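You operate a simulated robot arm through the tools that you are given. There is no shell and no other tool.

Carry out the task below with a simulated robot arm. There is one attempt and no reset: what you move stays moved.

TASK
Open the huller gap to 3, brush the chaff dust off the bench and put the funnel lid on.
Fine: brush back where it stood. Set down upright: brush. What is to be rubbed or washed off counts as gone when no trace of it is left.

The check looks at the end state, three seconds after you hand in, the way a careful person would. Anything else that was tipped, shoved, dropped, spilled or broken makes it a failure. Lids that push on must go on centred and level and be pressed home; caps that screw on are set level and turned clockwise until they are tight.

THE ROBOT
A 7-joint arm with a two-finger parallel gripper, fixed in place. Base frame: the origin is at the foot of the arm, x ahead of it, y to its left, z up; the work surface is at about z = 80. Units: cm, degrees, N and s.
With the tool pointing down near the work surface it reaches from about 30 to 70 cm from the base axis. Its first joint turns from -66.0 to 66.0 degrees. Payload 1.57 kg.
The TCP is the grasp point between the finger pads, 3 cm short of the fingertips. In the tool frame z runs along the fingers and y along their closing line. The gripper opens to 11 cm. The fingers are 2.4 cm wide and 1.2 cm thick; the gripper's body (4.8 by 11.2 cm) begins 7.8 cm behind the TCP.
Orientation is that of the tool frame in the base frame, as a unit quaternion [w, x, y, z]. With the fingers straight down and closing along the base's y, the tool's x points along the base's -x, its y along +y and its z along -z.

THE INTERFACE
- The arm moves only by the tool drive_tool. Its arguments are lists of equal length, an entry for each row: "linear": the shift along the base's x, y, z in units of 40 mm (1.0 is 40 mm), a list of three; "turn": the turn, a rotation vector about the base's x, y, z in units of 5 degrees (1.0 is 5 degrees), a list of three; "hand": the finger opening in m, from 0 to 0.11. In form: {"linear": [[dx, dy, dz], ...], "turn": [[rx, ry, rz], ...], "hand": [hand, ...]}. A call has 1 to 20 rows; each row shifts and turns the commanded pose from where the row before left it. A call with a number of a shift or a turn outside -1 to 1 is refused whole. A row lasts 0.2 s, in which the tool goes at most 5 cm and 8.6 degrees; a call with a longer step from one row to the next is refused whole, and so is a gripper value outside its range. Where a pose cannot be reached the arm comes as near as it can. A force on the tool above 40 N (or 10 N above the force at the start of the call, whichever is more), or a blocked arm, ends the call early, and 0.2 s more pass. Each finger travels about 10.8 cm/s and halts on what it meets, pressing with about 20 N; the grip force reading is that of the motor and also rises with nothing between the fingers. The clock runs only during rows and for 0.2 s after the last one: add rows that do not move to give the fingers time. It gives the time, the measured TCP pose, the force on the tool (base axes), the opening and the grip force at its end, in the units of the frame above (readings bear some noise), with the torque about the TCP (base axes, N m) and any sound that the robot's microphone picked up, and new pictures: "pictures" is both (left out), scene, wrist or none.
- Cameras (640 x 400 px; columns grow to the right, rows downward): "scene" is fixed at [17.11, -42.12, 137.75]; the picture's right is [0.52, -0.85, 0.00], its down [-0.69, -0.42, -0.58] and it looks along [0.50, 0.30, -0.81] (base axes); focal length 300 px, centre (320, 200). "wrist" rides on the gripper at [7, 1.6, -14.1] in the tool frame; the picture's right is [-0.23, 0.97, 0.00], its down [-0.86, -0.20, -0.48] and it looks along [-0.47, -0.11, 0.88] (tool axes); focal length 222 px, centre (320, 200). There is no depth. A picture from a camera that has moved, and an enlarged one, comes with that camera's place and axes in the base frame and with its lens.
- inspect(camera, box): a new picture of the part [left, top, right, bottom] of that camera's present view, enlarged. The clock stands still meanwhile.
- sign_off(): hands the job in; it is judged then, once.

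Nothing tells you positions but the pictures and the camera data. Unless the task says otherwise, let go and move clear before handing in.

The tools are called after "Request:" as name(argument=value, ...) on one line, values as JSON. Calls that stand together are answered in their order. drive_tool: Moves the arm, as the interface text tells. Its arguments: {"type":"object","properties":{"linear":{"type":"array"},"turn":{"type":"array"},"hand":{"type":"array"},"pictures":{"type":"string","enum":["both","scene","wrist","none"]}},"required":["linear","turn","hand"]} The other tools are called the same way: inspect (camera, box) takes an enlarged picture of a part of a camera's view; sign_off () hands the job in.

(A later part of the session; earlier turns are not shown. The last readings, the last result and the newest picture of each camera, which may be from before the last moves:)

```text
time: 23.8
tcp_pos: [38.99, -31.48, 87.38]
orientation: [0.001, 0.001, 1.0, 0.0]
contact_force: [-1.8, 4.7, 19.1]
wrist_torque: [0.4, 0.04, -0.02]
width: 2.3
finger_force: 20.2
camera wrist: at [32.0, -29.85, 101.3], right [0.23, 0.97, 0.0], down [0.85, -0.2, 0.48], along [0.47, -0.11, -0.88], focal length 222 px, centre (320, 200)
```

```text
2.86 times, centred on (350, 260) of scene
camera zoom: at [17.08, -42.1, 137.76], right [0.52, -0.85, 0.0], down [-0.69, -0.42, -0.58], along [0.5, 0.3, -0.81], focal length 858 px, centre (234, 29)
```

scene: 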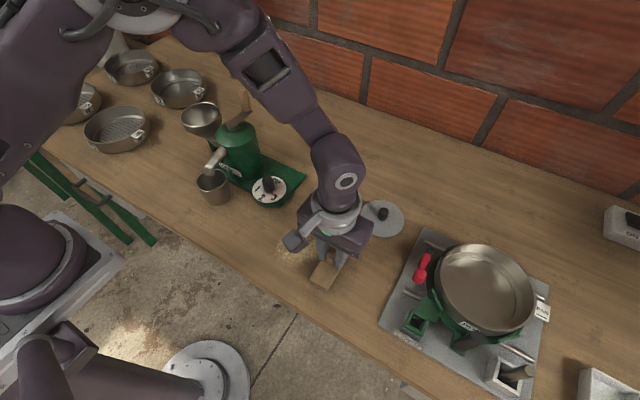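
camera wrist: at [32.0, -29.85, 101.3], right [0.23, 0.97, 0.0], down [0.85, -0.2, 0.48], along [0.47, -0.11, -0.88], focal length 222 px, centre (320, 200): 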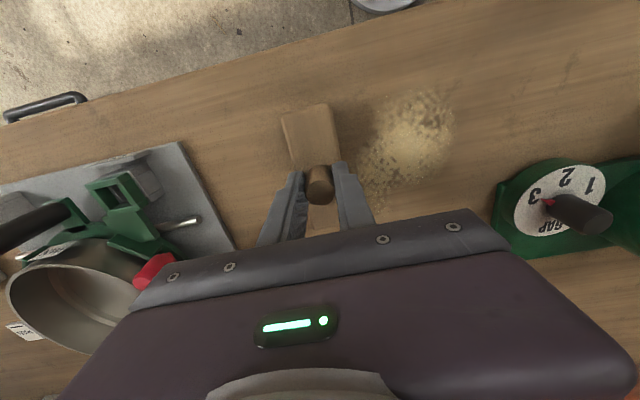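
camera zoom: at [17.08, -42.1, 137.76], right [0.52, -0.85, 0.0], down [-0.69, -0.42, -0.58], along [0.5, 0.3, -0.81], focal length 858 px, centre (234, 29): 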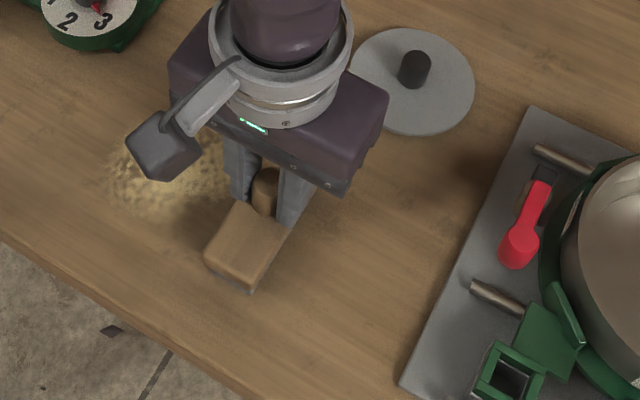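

The brush is in contact at about 19 N. I'll ease the pressure a little and sweep +y across the dust.

Request:
drive_tool(linear=[[0, 0, 0.015], [0, 0.35, 0], [0, 0.35, 0], [0, 0.35, 0], [0, 0.35, 0], [0, 0.35, 0], [0, 0.35, 0], [0, 0.35, 0], [0, 0.35, 0], [0, 0.35, 0], [0, 0.35, 0], [0, 0, 0]], turn=[[0, 0, 0], [0, 0, 0], [0, 0, 0], [0, 0, 0], [0, 0, 0], [0, 0, 0], [0, 0, 0], [0, 0, 0], [0, 0, 0], [0, 0, 0], [0, 0, 0], [0, 0, 0]], hand=[0.01, 0.01, 0.01, 0.01, 0.01, 0.01, 0.01, 0.01, 0.01, 0.01, 0.01, 0.01])

Request:
inspect(camera="scene", box=[230, 170, 390, 310])

Request:
inspect(camera="wrist", box=[150, 60, 400, 240])

```text
time: 26.4
tcp_pos: [39.08, -17.5, 87.38]
orientation: [0.001, 0.0, 1.0, 0.0]
contact_force: [-0.7, -0.3, -1.6]
wrist_torque: [0.0, -0.04, 0.02]
width: 2.31
finger_force: 19.7
camera wrist: at [32.05, -15.95, 101.34], right [0.23, 0.97, 0.0], down [0.86, -0.2, 0.48], along [0.47, -0.11, -0.88], focal length 222 px, centre (320, 200)
```

scene: 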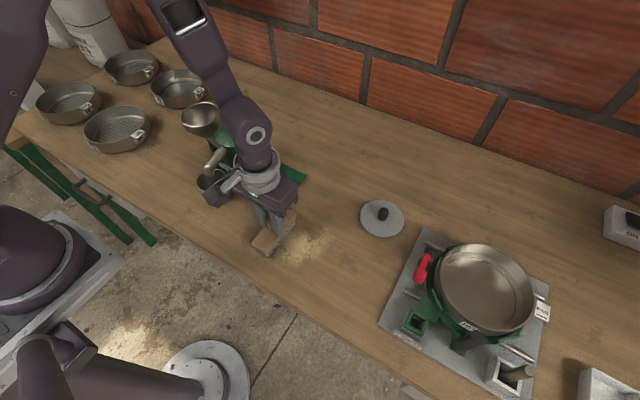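
wrist: 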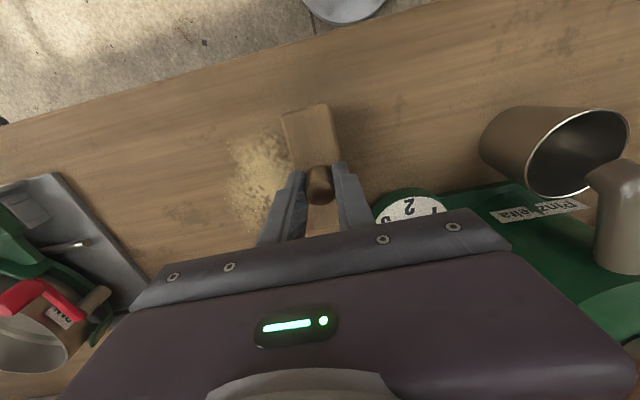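

```text
2.86 times, centred on (310, 240) of scene
camera zoom: at [17.11, -42.12, 137.75], right [0.52, -0.85, 0.0], down [-0.69, -0.42, -0.58], along [0.5, 0.3, -0.81], focal length 858 px, centre (349, 86)
```

zoom: 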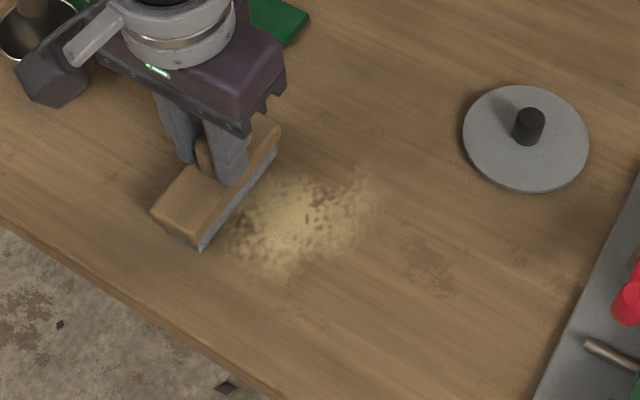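

```text
2.22 times, centred on (275, 150) of wrist
camera zoom: at [32.05, -15.95, 101.34], right [0.23, 0.97, 0.0], down [0.86, -0.2, 0.48], along [0.47, -0.11, -0.88], focal length 494 px, centre (420, 311)
```

zoom: 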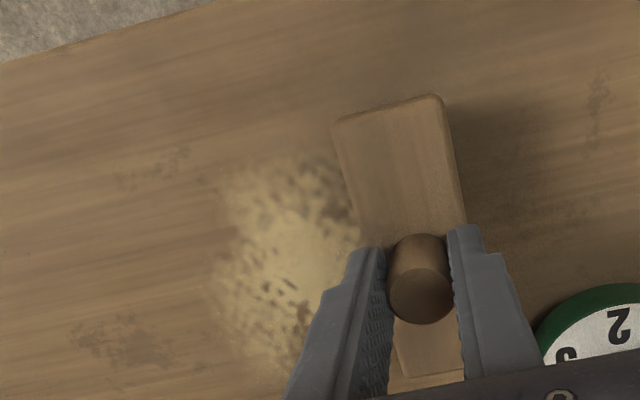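

Contact faded during the sweep and much of the dust remains. I'll press a bit more and check the force before sweeping back.

Request:
drive_tool(linear=[[0, 0, -0.025], [0, 0, 0]], turn=[[0, 0, 0], [0, 0, 0]], hand=[0.0, 0.0], pictures="none")

```text
time: 27.0
tcp_pos: [38.95, -17.54, 87.11]
orientation: [0.0, 0.001, 1.0, 0.0]
contact_force: [-0.8, -0.6, 13.8]
wrist_torque: [-0.17, 0.03, -0.01]
width: 2.3
finger_force: 20.0
```

Contact is about 14 N. I'll sweep back toward -y.

Request:
drive_tool(linear=[[0, -0.35, 0], [0, -0.35, 0], [0, -0.35, 0], [0, -0.35, 0], [0, -0.35, 0], [0, -0.35, 0], [0, -0.35, 0], [0, -0.35, 0], [0, -0.35, 0], [0, -0.35, 0]], turn=[[0, 0, 0], [0, 0, 0], [0, 0, 0], [0, 0, 0], [0, 0, 0], [0, 0, 0], [0, 0, 0], [0, 0, 0], [0, 0, 0], [0, 0, 0]], hand=[0.0, 0.0, 0.0, 0.0, 0.0, 0.0, 0.0, 0.0, 0.0, 0.0])

Request:
inspect(camera="wrist", box=[300, 40, 550, 220])

```text
time: 29.2
tcp_pos: [38.98, -31.63, 87.2]
orientation: [0.0, -0.001, 1.0, 0.0]
contact_force: [0.0, 0.4, -0.3]
wrist_torque: [0.0, -0.02, 0.0]
width: 2.32
finger_force: 20.4
camera wrist: at [32.03, -29.95, 101.26], right [0.23, 0.97, 0.0], down [0.86, -0.2, 0.48], along [0.47, -0.11, -0.88], focal length 222 px, centre (320, 200)
```

scene: 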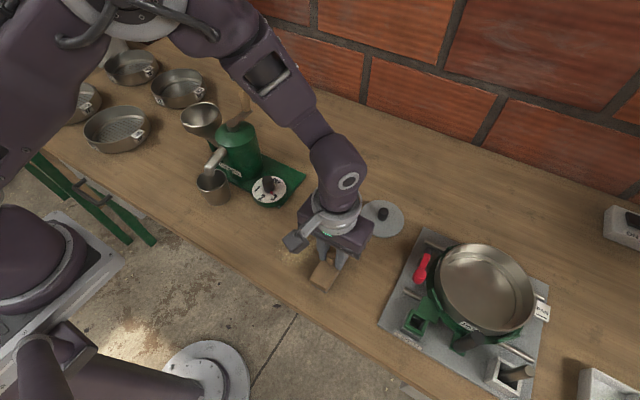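
wrist: 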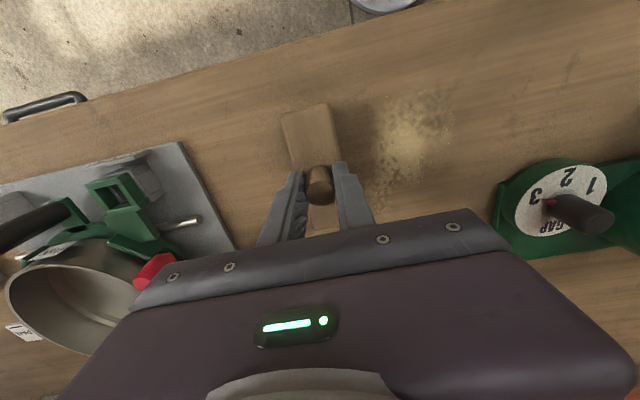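

```text
2.22 times, centred on (425, 130) of wrist
camera zoom: at [32.03, -29.95, 101.26], right [0.23, 0.97, 0.0], down [0.86, -0.2, 0.48], along [0.47, -0.11, -0.88], focal length 494 px, centre (87, 356)
```

zoom: 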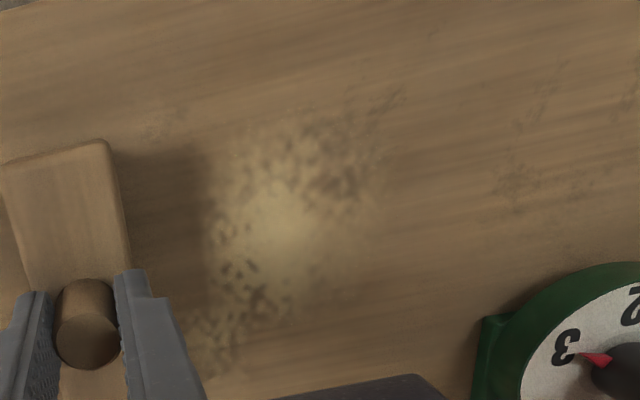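

The dust is thinning wherever there is contact. The handle creeps in the grip, so I'll press until the fingertips bear on the block and then sweep with steadier pressure.

Request:
drive_tool(linear=[[0, 0, -0.03], [0, 0, 0]], turn=[[0, 0, 0], [0, 0, 0]], hand=[0.0, 0.0], pictures="none")

```text
time: 29.8
tcp_pos: [39.07, -31.52, 87.19]
orientation: [0.0, 0.001, 1.0, -0.001]
contact_force: [-3.1, 1.3, 13.7]
wrist_torque: [-0.07, 0.14, 0.0]
width: 2.26
finger_force: 20.3
```

Request:
drive_tool(linear=[[0, 0.3, -0.006], [0, 0.3, -0.006], [0, 0.3, -0.006], [0, 0.3, -0.006], [0, 0.3, -0.006]], turn=[[0, 0, 0], [0, 0, 0], [0, 0, 0], [0, 0, 0], [0, 0, 0]], hand=[0.0, 0.0, 0.0, 0.0, 0.0], pictures="none")

```text
time: 31.0
tcp_pos: [38.86, -25.81, 87.08]
orientation: [0.0, 0.0, 1.0, -0.002]
contact_force: [0.6, -12.4, 29.2]
wrist_torque: [-0.43, 0.24, 0.09]
width: 2.32
finger_force: 19.9
```

Pressure is solid now at 29 N. I'll finish this sweep without lowering further.

Request:
drive_tool(linear=[[0, 0.3, 0.004], [0, 0.3, 0], [0, 0.3, 0], [0, 0.3, 0], [0, 0.3, 0], [0, 0.3, 0], [0, 0.2, 0]], turn=[[0, 0, 0], [0, 0, 0], [0, 0, 0], [0, 0, 0], [0, 0, 0], [0, 0, 0], [0, 0, 0]], hand=[0.0, 0.0, 0.0, 0.0, 0.0, 0.0, 0.0])

Request:
inspect(camera="scene", box=[230, 170, 390, 310])

Request:
inspect(camera="wrist", box=[150, 60, 400, 240])

```text
time: 32.6
tcp_pos: [39.08, -17.55, 87.01]
orientation: [0.0, -0.001, 1.0, 0.001]
contact_force: [0.4, -9.3, 20.8]
wrist_torque: [-0.43, 0.04, 0.03]
width: 2.3
finger_force: 19.6
camera wrist: at [32.12, -15.86, 101.0], right [0.23, 0.97, 0.0], down [0.85, -0.2, 0.48], along [0.47, -0.11, -0.88], focal length 222 px, centre (320, 200)
```

scene: 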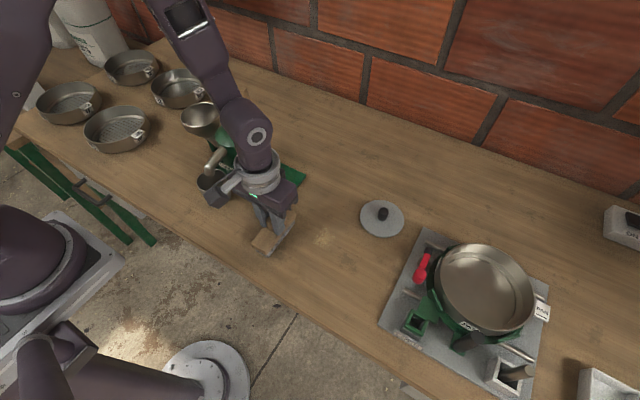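
wrist: 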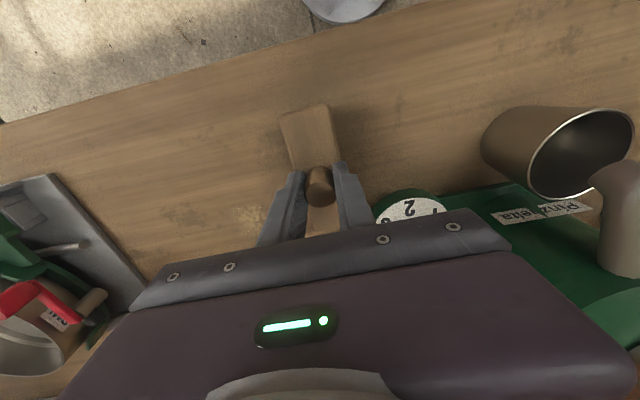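

```text
2.86 times, centred on (310, 240) of scene
camera zoom: at [17.09, -42.14, 137.75], right [0.52, -0.85, 0.0], down [-0.69, -0.42, -0.58], along [0.5, 0.3, -0.81], focal length 858 px, centre (349, 86)
```

zoom: 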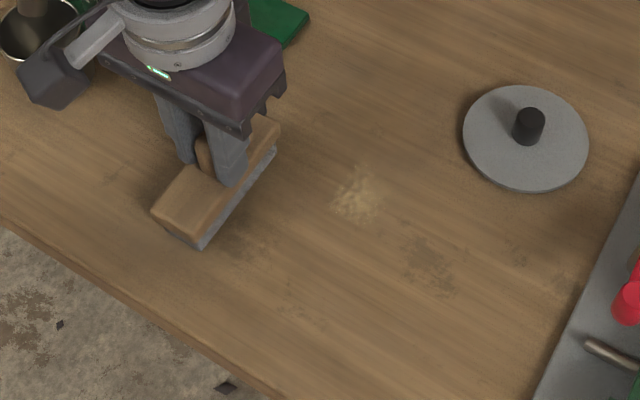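

```text
2.22 times, centred on (275, 150) of wrist
camera zoom: at [32.12, -15.86, 101.0], right [0.23, 0.97, 0.0], down [0.85, -0.2, 0.48], along [0.47, -0.11, -0.88], focal length 494 px, centre (420, 311)
```

zoom: 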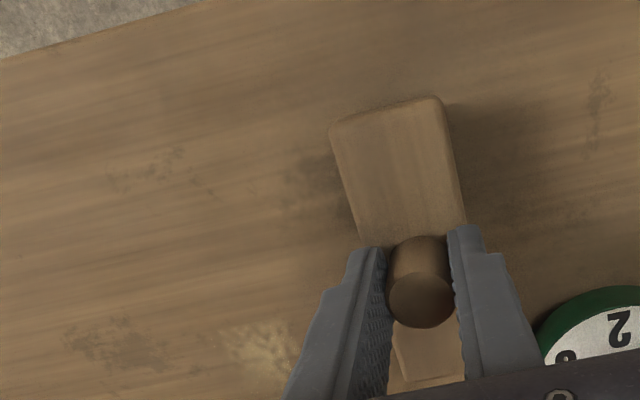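

Almost gone. A small patch remains at about (44.5, -26.6), so I'll shift +x and sweep over it.

Request:
drive_tool(linear=[[0.22, -0.3, 0], [0.22, -0.3, 0], [0.22, -0.3, 0], [0.22, -0.3, 0], [0, -0.3, -0.004], [0, -0.3, 0], [0, -0.3, -0.004], [0, -0.3, 0], [0, -0.3, -0.004], [0, -0.3, 0], [0, -0.3, 0]], turn=[[0, 0, 0], [0, 0, 0], [0, 0, 0], [0, 0, 0], [0, 0, 0], [0, 0, 0], [0, 0, 0], [0, 0, 0], [0, 0, 0], [0, 0, 0], [0, 0, 0]], hand=[0.0, 0.0, 0.0, 0.0, 0.0, 0.0, 0.0, 0.0, 0.0, 0.0, 0.0])

Request:
inspect(camera="wrist", box=[300, 40, 550, 220])

```text
time: 32.9
tcp_pos: [39.15, -17.73, 87.05]
orientation: [-0.005, -0.002, 1.0, 0.004]
contact_force: [-3.5, 2.7, 17.3]
wrist_torque: [-0.05, -0.4, 0.04]
width: 2.31
finger_force: 19.9
stopped in row 1: the force on the tool passed its limit at 52 N (the readings are from after the stop); the commanded pose is now the measured one
camera wrist: at [32.34, -16.1, 101.07], right [0.22, 0.97, 0.0], down [0.86, -0.2, 0.47], along [0.46, -0.1, -0.88], focal length 222 px, centre (320, 200)
```

scene: 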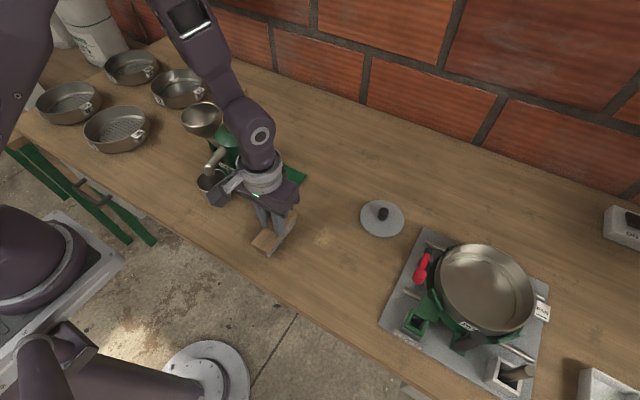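
wrist: 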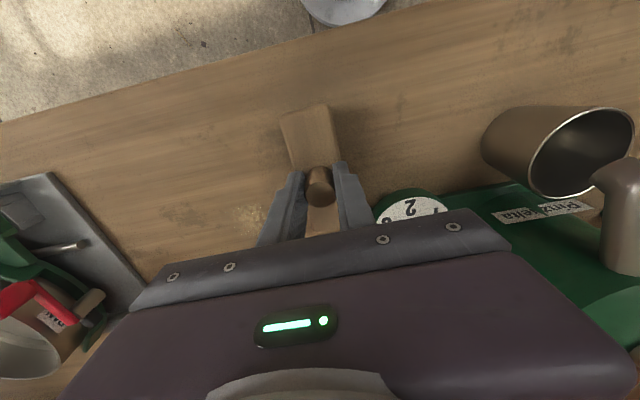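

```text
2.22 times, centred on (425, 130) of wrist
camera zoom: at [32.34, -16.1, 101.07], right [0.22, 0.97, 0.0], down [0.86, -0.2, 0.47], along [0.46, -0.1, -0.88], focal length 494 px, centre (87, 356)
```

zoom: 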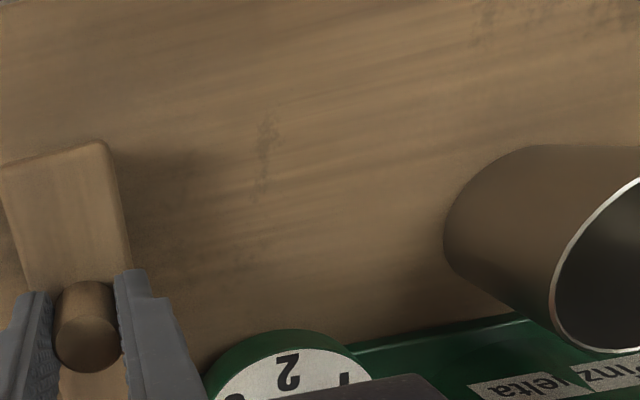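

The sideways drag hit the force limit. I'll lift clear, carry the brush to (42.5, -31) and check its attitude before pressing again.

Request:
drive_tool(linear=[[0, 0, 0.2], [0, 0, 0.2], [0.21, -0.7, 0], [0.21, -0.7, 0], [0.21, -0.7, 0], [0.21, -0.7, 0], [0, -0.5, 0], [0, 0, 0]], turn=[[0, 0, 0], [0, 0, 0], [0, 0, 0], [0, 0, 0], [0, 0, 0], [0, 0, 0], [0, 0, 0], [0, 0, 0]], hand=[0.0, 0.0, 0.0, 0.0, 0.0, 0.0, 0.0, 0.0])

Request:
inspect(camera="scene", box=[250, 180, 410, 320])

Request:
inspect(camera="wrist", box=[250, 60, 500, 240])

```text
time: 34.7
tcp_pos: [42.71, -30.9, 88.6]
orientation: [-0.004, -0.002, 1.0, 0.003]
contact_force: [0.0, 0.1, -0.4]
wrist_torque: [-0.02, -0.01, 0.0]
width: 2.29
finger_force: 19.6
camera wrist: at [35.69, -29.35, 102.64], right [0.22, 0.97, 0.0], down [0.86, -0.2, 0.47], along [0.46, -0.1, -0.88], focal length 222 px, centre (320, 200)
```

scene: 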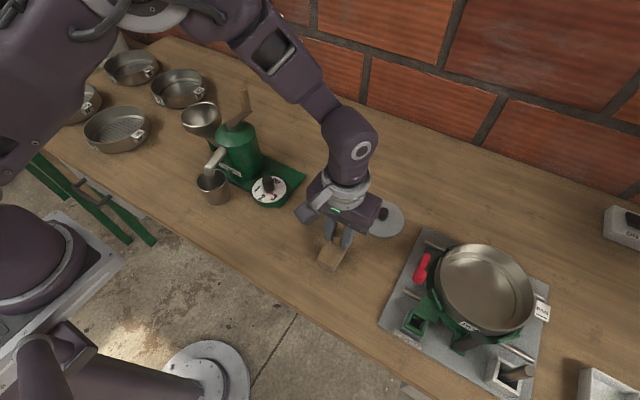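
wrist: 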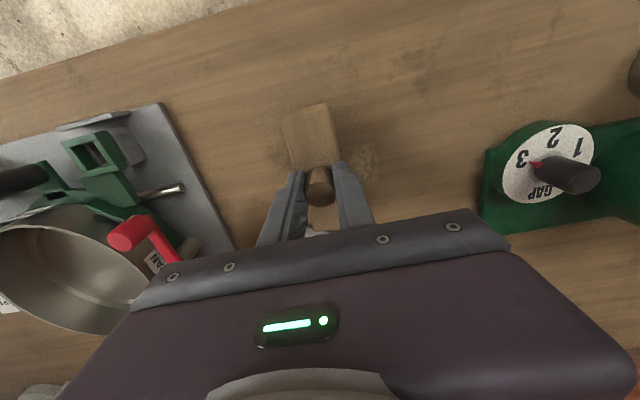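

```text
2.86 times, centred on (330, 250) of scene
camera zoom: at [17.11, -42.13, 137.75], right [0.52, -0.85, 0.0], down [-0.69, -0.42, -0.58], along [0.5, 0.3, -0.81], focal length 858 px, centre (291, 57)
```

zoom: 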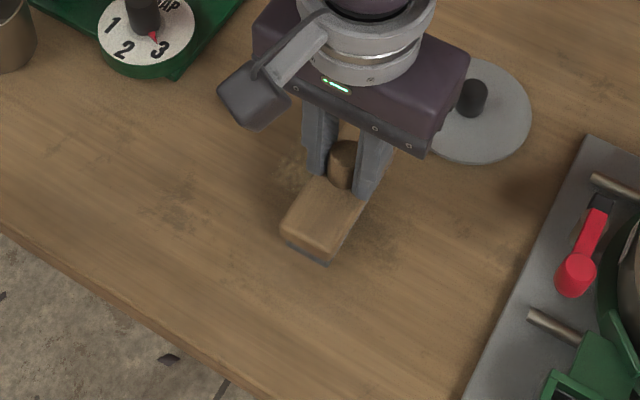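

```text
2.22 times, centred on (375, 150) of wrist
camera zoom: at [35.69, -29.35, 102.64], right [0.22, 0.97, 0.0], down [0.86, -0.2, 0.47], along [0.46, -0.1, -0.88], focal length 494 px, centre (198, 311)
```

zoom: 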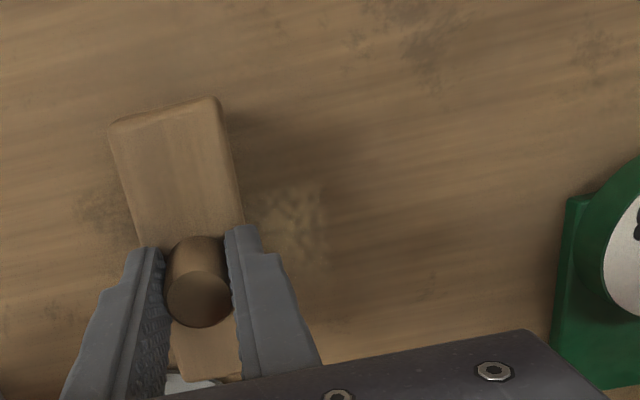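

The remaining faint patch is just beside the brush. I'll level the small hand tilt and lower to contact.

Request:
drive_tool(linear=[[0, 0, 0], [0, 0, -0.2], [0, 0, -0.19], [0, 0, 0]], turn=[[-0.07, -0.09, -0.045], [0, 0, 0], [0, 0, 0], [0, 0, 0]], hand=[0.0, 0.0, 0.0, 0.0], pictures="none")

```text
time: 35.7
tcp_pos: [42.54, -30.91, 87.07]
orientation: [0.0, 0.001, 1.0, 0.0]
contact_force: [0.6, 3.1, 18.8]
wrist_torque: [-0.03, 0.01, 0.0]
width: 2.28
finger_force: 20.3
```

Contact is about 19 N and level. I'll sweep slowly along +y over the patch.

Request:
drive_tool(linear=[[0, 0.2, 0], [0, 0.25, 0], [0, 0.25, -0.003], [0, 0.25, -0.003], [0, 0.25, 0], [0, 0.25, 0], [0, 0.25, 0], [0, 0.25, 0], [0, 0.25, 0], [0, 0.25, 0]], turn=[[0, 0, 0], [0, 0, 0], [0, 0, 0], [0, 0, 0], [0, 0, 0], [0, 0, 0], [0, 0, 0], [0, 0, 0], [0, 0, 0], [0, 0, 0]], hand=[0.0, 0.0, 0.0, 0.0, 0.0, 0.0, 0.0, 0.0, 0.0, 0.0])

Request:
inspect(camera="scene", box=[250, 180, 410, 320])

Request:
inspect(camera="wrist", box=[130, 60, 380, 240])

```text
time: 37.9
tcp_pos: [42.7, -20.96, 86.92]
orientation: [-0.001, 0.001, 1.0, 0.0]
contact_force: [0.2, -4.9, 11.6]
wrist_torque: [-0.23, -0.13, -0.01]
width: 2.32
finger_force: 20.3
camera wrist: at [35.75, -19.35, 101.02], right [0.23, 0.97, 0.0], down [0.86, -0.2, 0.48], along [0.46, -0.11, -0.88], focal length 222 px, centre (320, 200)
```

scene: 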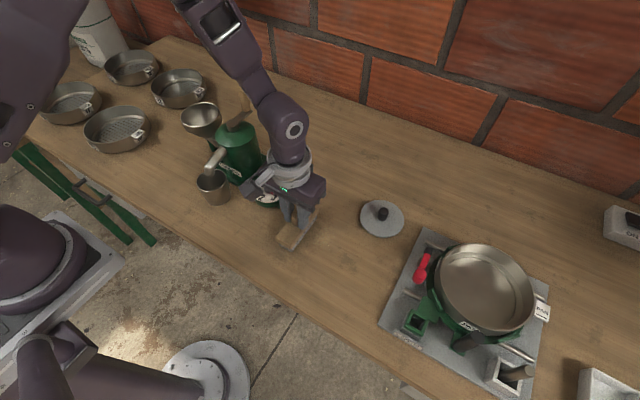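
wrist: 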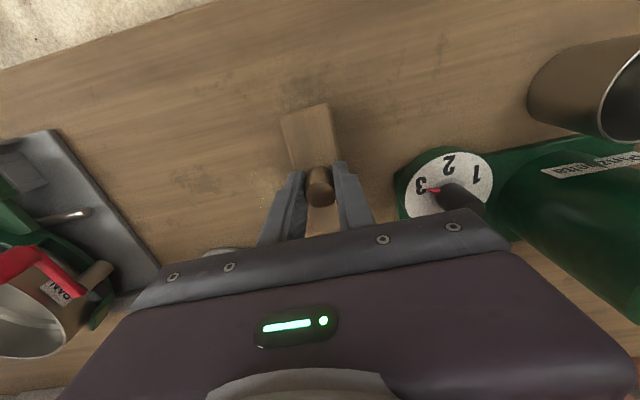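

```text
2.86 times, centred on (330, 250) of scene
camera zoom: at [17.1, -42.13, 137.75], right [0.52, -0.85, 0.0], down [-0.69, -0.42, -0.58], along [0.5, 0.3, -0.81], focal length 858 px, centre (291, 57)
```

zoom: 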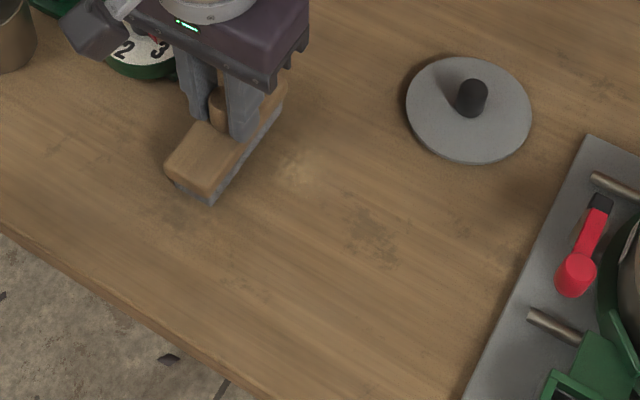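

```text
2.22 times, centred on (255, 150) of wrist
camera zoom: at [35.75, -19.35, 101.02], right [0.23, 0.97, 0.0], down [0.86, -0.2, 0.48], along [0.46, -0.11, -0.88], focal length 494 px, centre (464, 311)
```

zoom: 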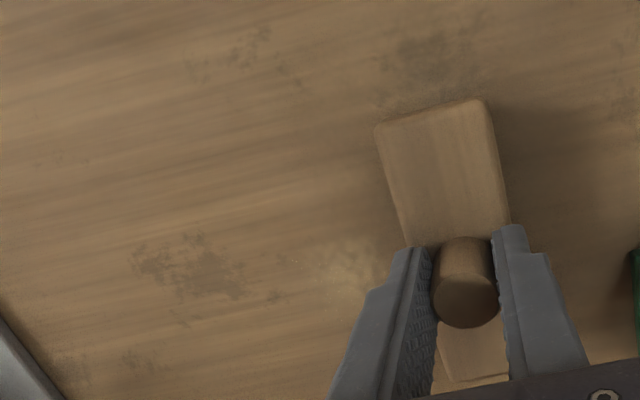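

Only a faint trace is left. I'll go back and forth over it, starting gently.

Request:
drive_tool(linear=[[0, -0.08, 0], [0, -0.15, 0], [0, -0.25, -0.003], [0, -0.25, 0], [0, -0.25, -0.003], [0, -0.25, 0], [0, -0.25, 0], [0, -0.25, 0], [0, -0.25, 0], [0, -0.25, 0], [0, 0.08, 0], [0, 0.15, 0], [0, 0.25, -0.003], [0, 0.25, 0], [0, 0.25, 0], [0, 0.25, 0], [0, 0.25, 0], [0, 0.25, 0], [0, 0.25, 0], [0, 0.25, 0]], turn=[[0, 0, 0], [0, 0, 0], [0, 0, 0], [0, 0, 0], [0, 0, 0], [0, 0, 0], [0, 0, 0], [0, 0, 0], [0, 0, 0], [0, 0, 0], [0, 0, 0], [0, 0, 0], [0, 0, 0], [0, 0, 0], [0, 0, 0], [0, 0, 0], [0, 0, 0], [0, 0, 0], [0, 0, 0], [0, 0, 0]], hand=[0.0, 0.0, 0.0, 0.0, 0.0, 0.0, 0.0, 0.0, 0.0, 0.0, 0.0, 0.0, 0.0, 0.0, 0.0, 0.0, 0.0, 0.0, 0.0, 0.0])

Request:
inspect(camera="scene", box=[280, 190, 390, 290])

Request:
inspect(camera="wrist", box=[130, 60, 380, 240])

```text
time: 38.6
tcp_pos: [42.66, -21.89, 86.98]
orientation: [0.0, 0.0, 1.0, 0.001]
contact_force: [-1.3, 3.4, 10.6]
wrist_torque: [0.03, 0.1, -0.01]
width: 2.31
finger_force: 20.3
stopped in row 3: the force on the tool passed its limit at 41 N (the readings are from after the stop); the commanded pose is now the measured one
camera wrist: at [35.7, -20.25, 101.01], right [0.23, 0.97, 0.0], down [0.86, -0.2, 0.48], along [0.47, -0.11, -0.88], focal length 222 px, centre (320, 200)
```

scene: 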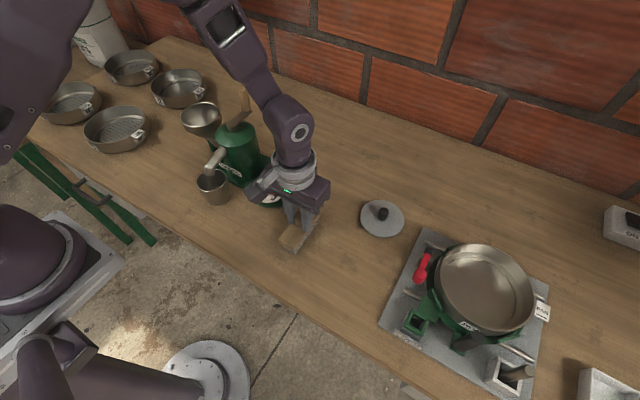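
wrist: 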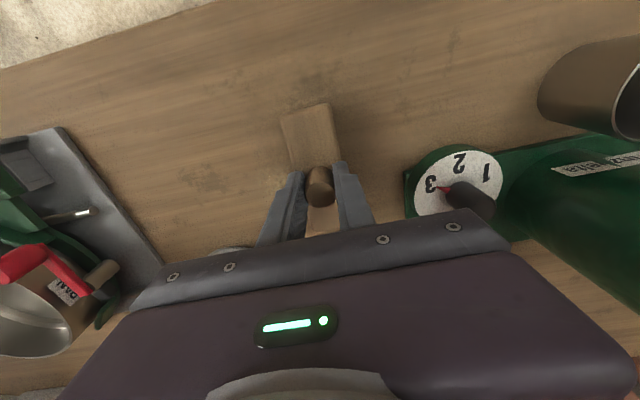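

```text
4.00 times, centred on (335, 240) of scene
camera zoom: at [17.09, -42.11, 137.76], right [0.52, -0.85, 0.0], down [-0.69, -0.42, -0.58], along [0.5, 0.3, -0.81], focal length 1201 px, centre (260, 40)
```

zoom: 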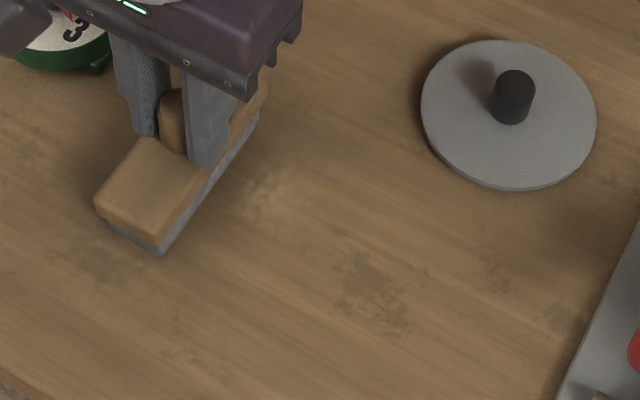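

```text
2.22 times, centred on (255, 150) of wrist
camera zoom: at [35.7, -20.25, 101.01], right [0.23, 0.97, 0.0], down [0.86, -0.2, 0.48], along [0.47, -0.11, -0.88], focal length 494 px, centre (464, 311)
```

zoom: 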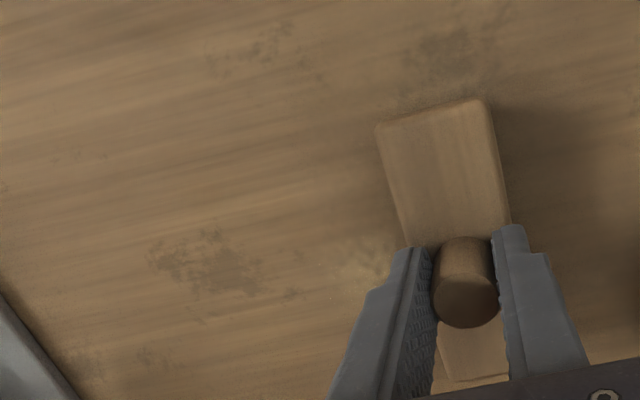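

Reversing under load spikes the force, so I'll continue slowly in -y with a lighter touch.

Request:
drive_tool(linear=[[0, -0.1, 0.01], [0, -0.15, 0], [0, -0.15, 0], [0, -0.2, 0], [0, -0.2, 0], [0, -0.2, 0], [0, -0.2, 0], [0, -0.2, 0], [0, -0.2, 0], [0, -0.2, 0], [0, -0.2, 0]], turn=[[0, 0, 0], [0, 0, 0], [0, 0, 0], [0, 0, 0], [0, 0, 0], [0, 0, 0], [0, 0, 0], [0, 0, 0], [0, 0, 0], [0, 0, 0], [0, 0, 0]], hand=[0.0, 0.0, 0.0, 0.0, 0.0, 0.0, 0.0, 0.0, 0.0, 0.0, 0.0])

Request:
inspect(camera="wrist", box=[300, 60, 550, 240])

```text
time: 41.0
tcp_pos: [42.76, -29.88, 86.93]
orientation: [0.0, -0.001, 1.0, 0.001]
contact_force: [-1.2, 9.7, 23.5]
wrist_torque: [0.35, 0.06, -0.07]
width: 2.29
finger_force: 19.7
camera wrist: at [35.62, -28.15, 101.0], right [0.23, 0.97, 0.0], down [0.86, -0.2, 0.48], along [0.47, -0.11, -0.88], focal length 222 px, centre (320, 200)
```

scene: 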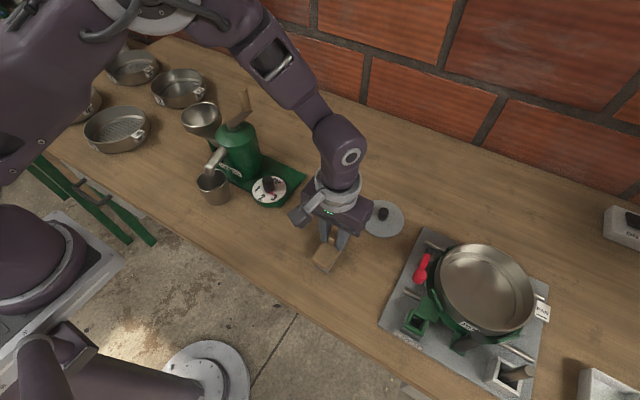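
wrist: 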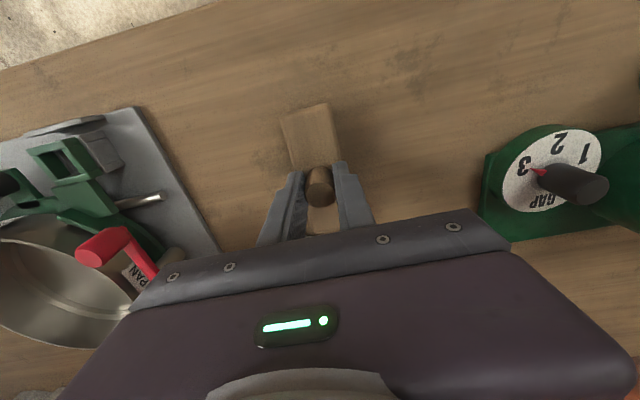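

```text
2.22 times, centred on (425, 150) of wrist
camera zoom: at [35.62, -28.15, 101.0], right [0.23, 0.97, 0.0], down [0.86, -0.2, 0.48], along [0.47, -0.11, -0.88], focal length 494 px, centre (87, 311)
```

zoom: 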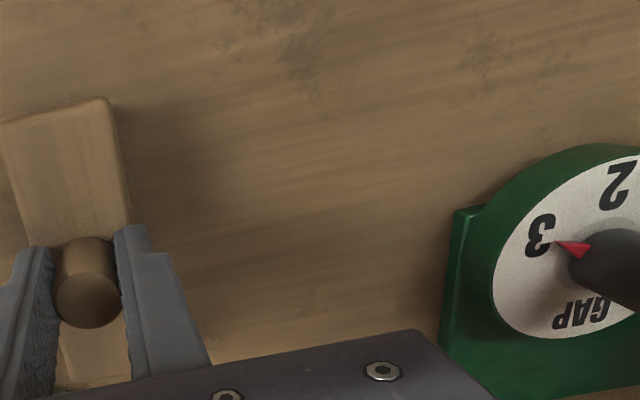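

It looks clean. For safety I'll do one more +y pass here, then a final -y pass at x≈38.

Request:
drive_tool(linear=[[0, 0.05, 0.015], [0, 0.1, 0], [0, 0.15, 0], [0, 0.2, 0], [0, 0.2, 0], [0, 0.2, 0], [0, 0.2, 0], [0, 0.2, 0], [0, 0.2, 0], [0, 0.2, 0], [0, 0.2, 0], [0, 0.2, 0], [0, 0.2, 0], [0, 0.2, 0], [0, 0.2, 0], [0, 0.2, 0]], turn=[[0, 0, 0], [0, 0, 0], [0, 0, 0], [0, 0, 0], [0, 0, 0], [0, 0, 0], [0, 0, 0], [0, 0, 0], [0, 0, 0], [0, 0, 0], [0, 0, 0], [0, 0, 0], [0, 0, 0], [0, 0, 0], [0, 0, 0], [0, 0, 0]], hand=[0.0, 0.0, 0.0, 0.0, 0.0, 0.0, 0.0, 0.0, 0.0, 0.0, 0.0, 0.0, 0.0, 0.0, 0.0, 0.0])

Request:
inspect(camera="scene", box=[240, 180, 400, 310])

Request:
inspect(camera="wrist", box=[130, 60, 380, 240])

```text
time: 44.4
tcp_pos: [42.65, -18.38, 87.12]
orientation: [0.0, 0.0, 1.0, 0.001]
contact_force: [-0.2, -0.1, -0.3]
wrist_torque: [0.01, -0.01, -0.01]
width: 2.3
finger_force: 19.9
camera wrist: at [35.73, -16.69, 101.13], right [0.23, 0.97, 0.0], down [0.86, -0.2, 0.48], along [0.47, -0.11, -0.88], focal length 222 px, centre (320, 200)
```

scene: 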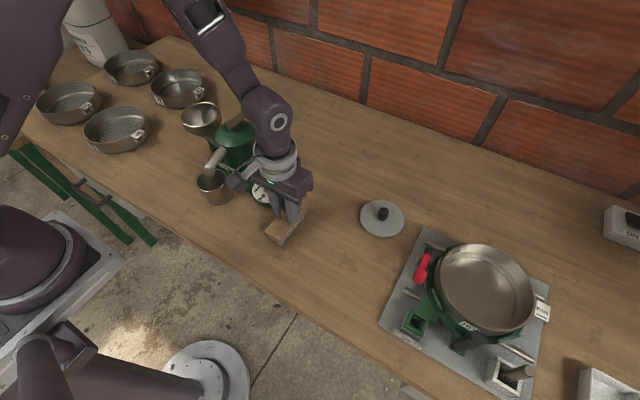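
wrist: 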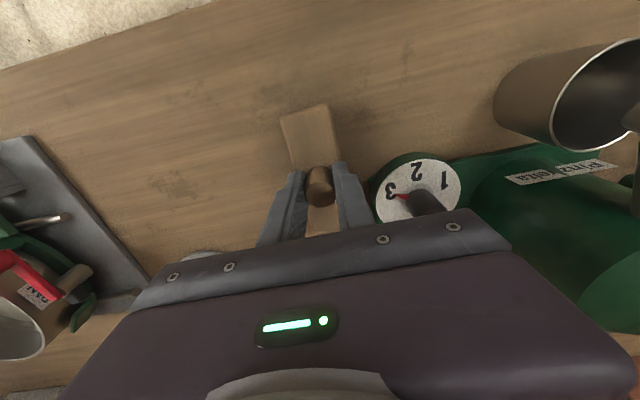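

```text
3.08 times, centred on (320, 245) of scene
camera zoom: at [17.11, -42.13, 137.75], right [0.52, -0.85, 0.0], down [-0.69, -0.42, -0.58], along [0.5, 0.3, -0.81], focal length 924 px, centre (320, 62)
```

zoom: 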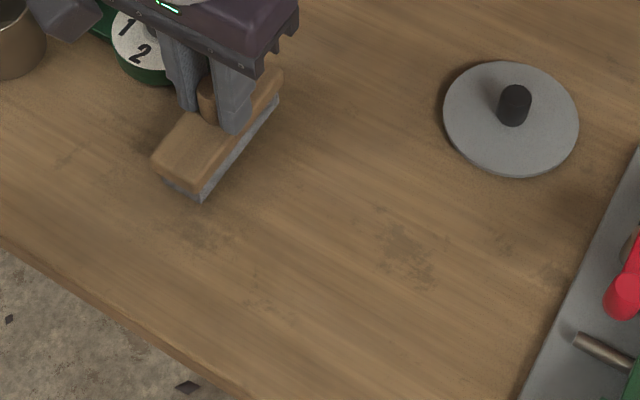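

```text
2.22 times, centred on (255, 150) of wrist
camera zoom: at [35.73, -16.69, 101.13], right [0.23, 0.97, 0.0], down [0.86, -0.2, 0.48], along [0.47, -0.11, -0.88], focal length 494 px, centre (464, 311)
```

zoom: 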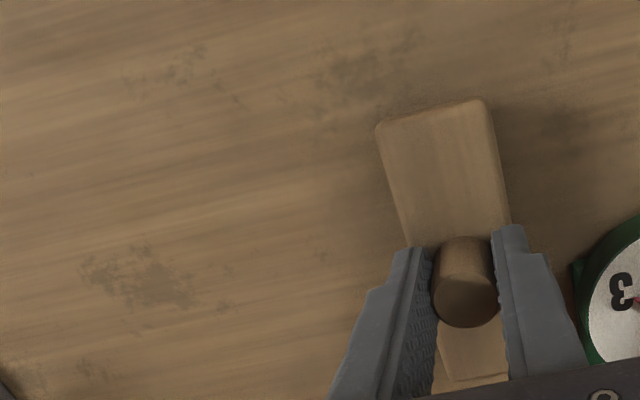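

The area looks clean, but that pass ended without contact. I'll do a firm -y pass here to be sure.

Request:
drive_tool(linear=[[0, 0, -0.015], [0, -0.1, -0.005], [0, -0.15, 0], [0, -0.2, 0], [0, -0.2, 0], [0, -0.2, 0], [0, -0.2, 0], [0, -0.2, 0], [0, -0.2, 0], [0, -0.2, 0], [0, -0.2, 0], [0, -0.2, 0], [0, -0.2, 0], [0, -0.2, 0], [0, -0.2, 0], [0, -0.2, 0], [0, -0.2, 0]], turn=[[0, 0, 0], [0, 0, 0], [0, 0, 0], [0, 0, 0], [0, 0, 0], [0, 0, 0], [0, 0, 0], [0, 0, 0], [0, 0, 0], [0, 0, 0], [0, 0, 0], [0, 0, 0], [0, 0, 0], [0, 0, 0], [0, 0, 0], [0, 0, 0], [0, 0, 0]], hand=[0.0, 0.0, 0.0, 0.0, 0.0, 0.0, 0.0, 0.0, 0.0, 0.0, 0.0, 0.0, 0.0, 0.0, 0.0, 0.0, 0.0], pictures="wrist")

```text
time: 48.0
tcp_pos: [42.64, -30.52, 87.03]
orientation: [0.0, -0.001, 1.0, 0.001]
contact_force: [0.8, 7.6, 19.5]
wrist_torque: [0.23, -0.39, 0.1]
width: 2.32
finger_force: 19.8
camera wrist: at [35.68, -28.85, 101.01], right [0.23, 0.97, 0.0], down [0.86, -0.2, 0.48], along [0.47, -0.11, -0.88], focal length 222 px, centre (320, 200)
```

wrist: 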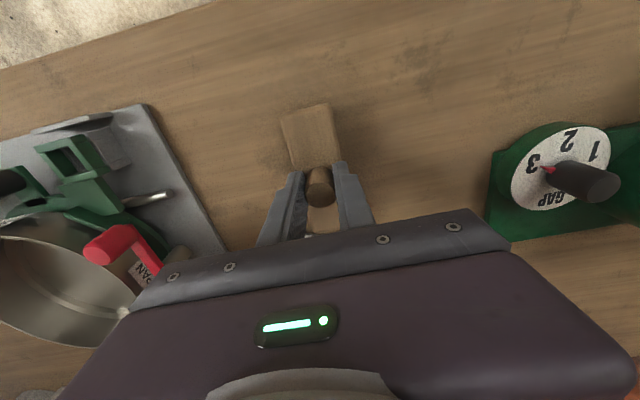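

That was a firm pass. Next I'll lift, shift to x≈38.3 and do a firm +y pass.

Request:
drive_tool(linear=[[0, 0, 0.25], [-0.54, 0, 0], [-0.54, 0, 0], [0, 0, -0.125], [0, 0, -0.12], [0, 0.1, 0], [0, 0.15, 0], [0, 0.25, 0], [0, 0.25, 0], [0, 0.25, 0], [0, 0.25, 0], [0, 0.25, 0], [0, 0.25, 0], [0, 0.25, 0], [0, 0.25, 0], [0, 0.25, 0], [0, 0.25, 0], [0, 0.25, 0], [0, 0.25, 0]], turn=[[0, 0, 0], [0, 0, 0], [0, 0, 0], [0, 0, 0], [0, 0, 0], [0, 0, 0], [0, 0, 0], [0, 0, 0], [0, 0, 0], [0, 0, 0], [0, 0, 0], [0, 0, 0], [0, 0, 0], [0, 0, 0], [0, 0, 0], [0, 0, 0], [0, 0, 0], [0, 0, 0], [0, 0, 0]], hand=[0.0, 0.0, 0.0, 0.0, 0.0, 0.0, 0.0, 0.0, 0.0, 0.0, 0.0, 0.0, 0.0, 0.0, 0.0, 0.0, 0.0, 0.0, 0.0], pictures="wrist")

Request:
inspect(camera="scene", box=[240, 180, 400, 310])

```text
time: 52.0
tcp_pos: [38.38, -17.57, 86.9]
orientation: [-0.001, 0.0, 1.0, 0.001]
contact_force: [0.4, -8.0, 19.8]
wrist_torque: [-0.46, -0.35, -0.19]
width: 2.31
finger_force: 19.7
camera wrist: at [31.35, -15.87, 101.01], right [0.23, 0.97, 0.0], down [0.85, -0.2, 0.48], along [0.47, -0.11, -0.88], focal length 222 px, centre (320, 200)
```

wrist: 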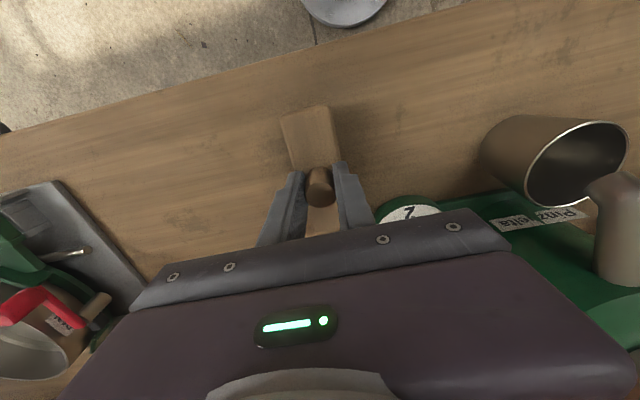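

```text
3.08 times, centred on (320, 245) of scene
camera zoom: at [17.09, -42.13, 137.75], right [0.52, -0.85, 0.0], down [-0.69, -0.42, -0.58], along [0.5, 0.3, -0.81], focal length 924 px, centre (320, 62)
```

zoom: 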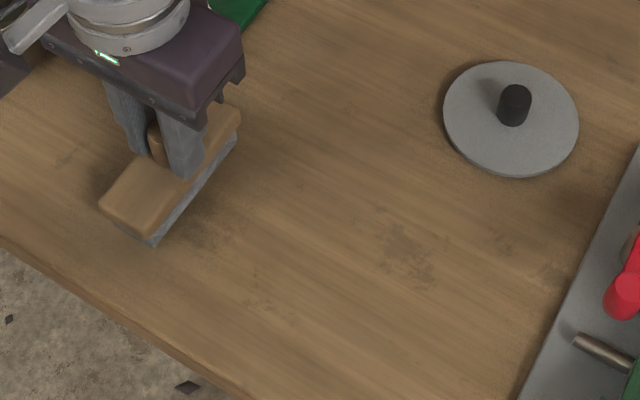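

The bench is clean. I'll lift and carry the brush back over its home place at (38.1, -39), then check its attitude before setting it down.

Request:
drive_tool(linear=[[0, 0, 0.4], [-0.06, -0.714, 0], [0, -0.773, 0], [0, -0.773, 0], [0, -0.773, 0], [0, -0.773, 0], [0, -0.773, 0], [0, -0.773, 0], [0, 0, 0], [0, 0, 0]], turn=[[0, 0, 0], [0, 0, 0], [0, 0, 0], [0, 0, 0], [0, 0, 0], [0, 0, 0], [0, 0, 0], [0, 0, 0], [0, 0, 0], [0, 0, 0]], hand=[0.0, 0.0, 0.0, 0.0, 0.0, 0.0, 0.0, 0.0, 0.0, 0.0])

Request:
inspect(camera="scene", box=[320, 230, 440, 340])

Request:
inspect(camera="scene", box=[230, 170, 390, 300])

Request:
inspect(camera="wrist", box=[240, 80, 420, 240])

```text
time: 54.2
tcp_pos: [38.03, -38.84, 88.59]
orientation: [-0.001, -0.001, 1.0, 0.002]
contact_force: [-0.4, 0.3, -1.6]
wrist_torque: [-0.04, 0.04, 0.01]
width: 2.28
finger_force: 19.5
camera wrist: at [31.09, -37.25, 102.63], right [0.23, 0.97, 0.0], down [0.86, -0.2, 0.48], along [0.47, -0.11, -0.88], focal length 222 px, centre (320, 200)
```

scene: 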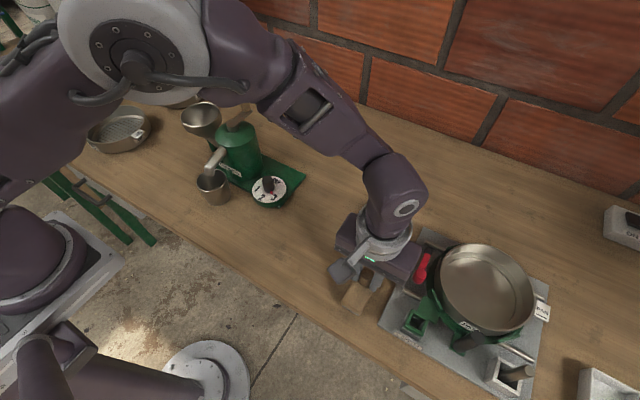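
wrist: 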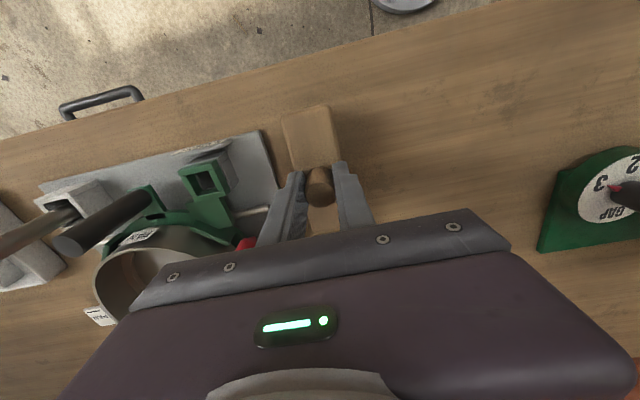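

```text
3.64 times, centred on (380, 285) of scene
camera zoom: at [17.11, -42.13, 137.75], right [0.52, -0.85, 0.0], down [-0.69, -0.42, -0.58], along [0.5, 0.3, -0.81], focal length 1092 px, centre (102, -109)
```

zoom: 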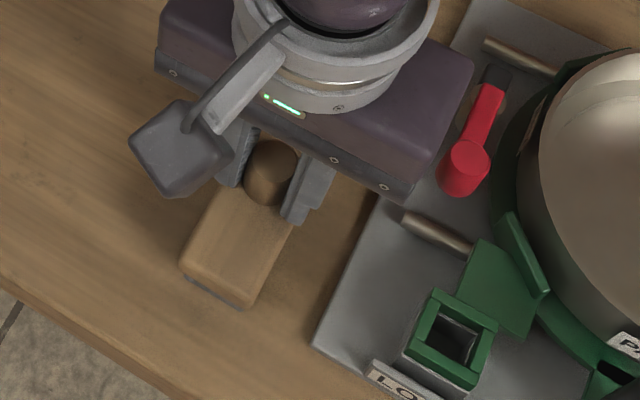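

```text
3.08 times, centred on (310, 235) of scene
camera zoom: at [17.11, -42.13, 137.75], right [0.52, -0.85, 0.0], down [-0.69, -0.42, -0.58], along [0.5, 0.3, -0.81], focal length 924 px, centre (351, 92)
```

zoom: 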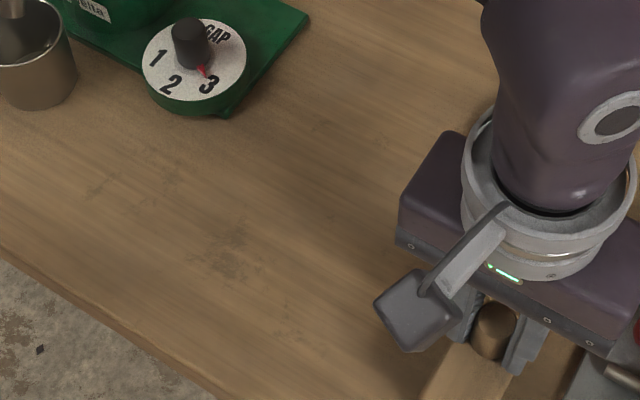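

```text
2.50 times, centred on (330, 160) of wrist
camera zoom: at [31.09, -37.25, 102.63], right [0.23, 0.97, 0.0], down [0.86, -0.2, 0.48], along [0.47, -0.11, -0.88], focal length 555 px, centre (295, 300)
```

zoom: 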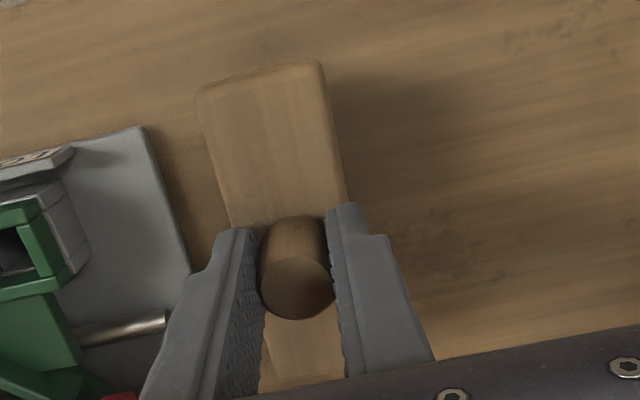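

The bench is clear, and the brush sits squarely in the grip over its original spot. I'll lower it to contact.

Request:
drive_tool(linear=[[0, -0.015, -0.2], [0, 0, -0.15], [0, 0, -0.03], [0, 0, 0]], turn=[[0, 0, 0], [0, 0, 0], [0, 0, 0], [0, 0, 0]], hand=[0.0, 0.0, 0.0, 0.0])

Request:
inspect(camera="scene", box=[320, 230, 440, 340])

```text
time: 55.2
tcp_pos: [38.1, -38.97, 87.0]
orientation: [0.0, 0.0, 1.0, 0.001]
contact_force: [-1.6, 0.7, 6.7]
wrist_torque: [-0.1, 0.0, -0.02]
width: 2.28
finger_force: 20.2
camera wrist: at [31.12, -37.34, 101.09], right [0.23, 0.97, 0.0], down [0.86, -0.2, 0.48], along [0.47, -0.11, -0.88], focal length 222 px, centre (320, 200)
```

scene: 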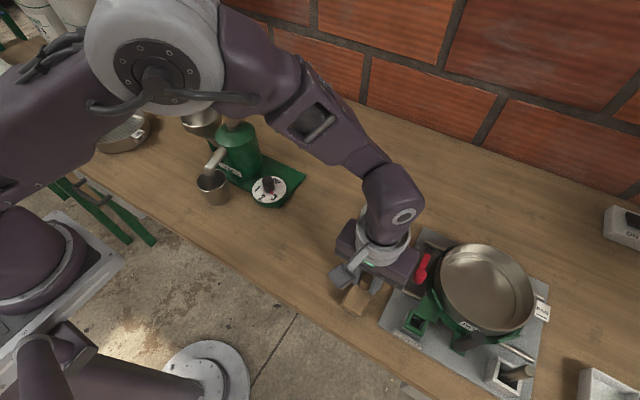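
wrist: 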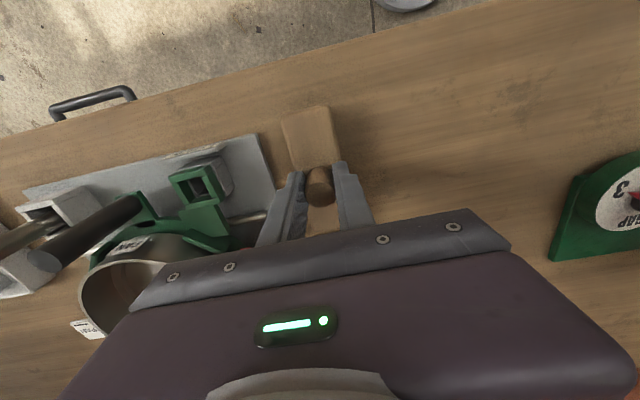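

```text
3.64 times, centred on (380, 285) of scene
camera zoom: at [17.1, -42.12, 137.75], right [0.52, -0.85, 0.0], down [-0.69, -0.42, -0.58], along [0.5, 0.3, -0.81], focal length 1092 px, centre (102, -109)
```

zoom: 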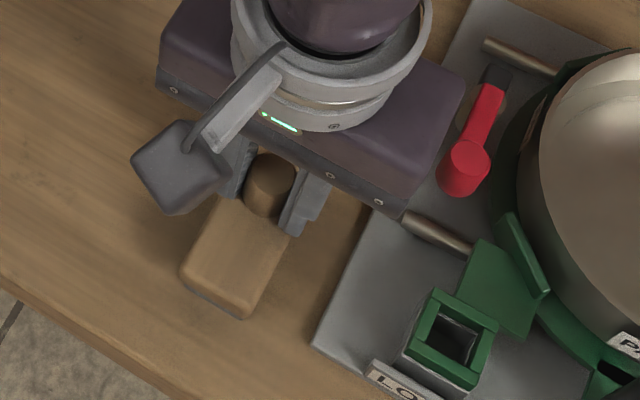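

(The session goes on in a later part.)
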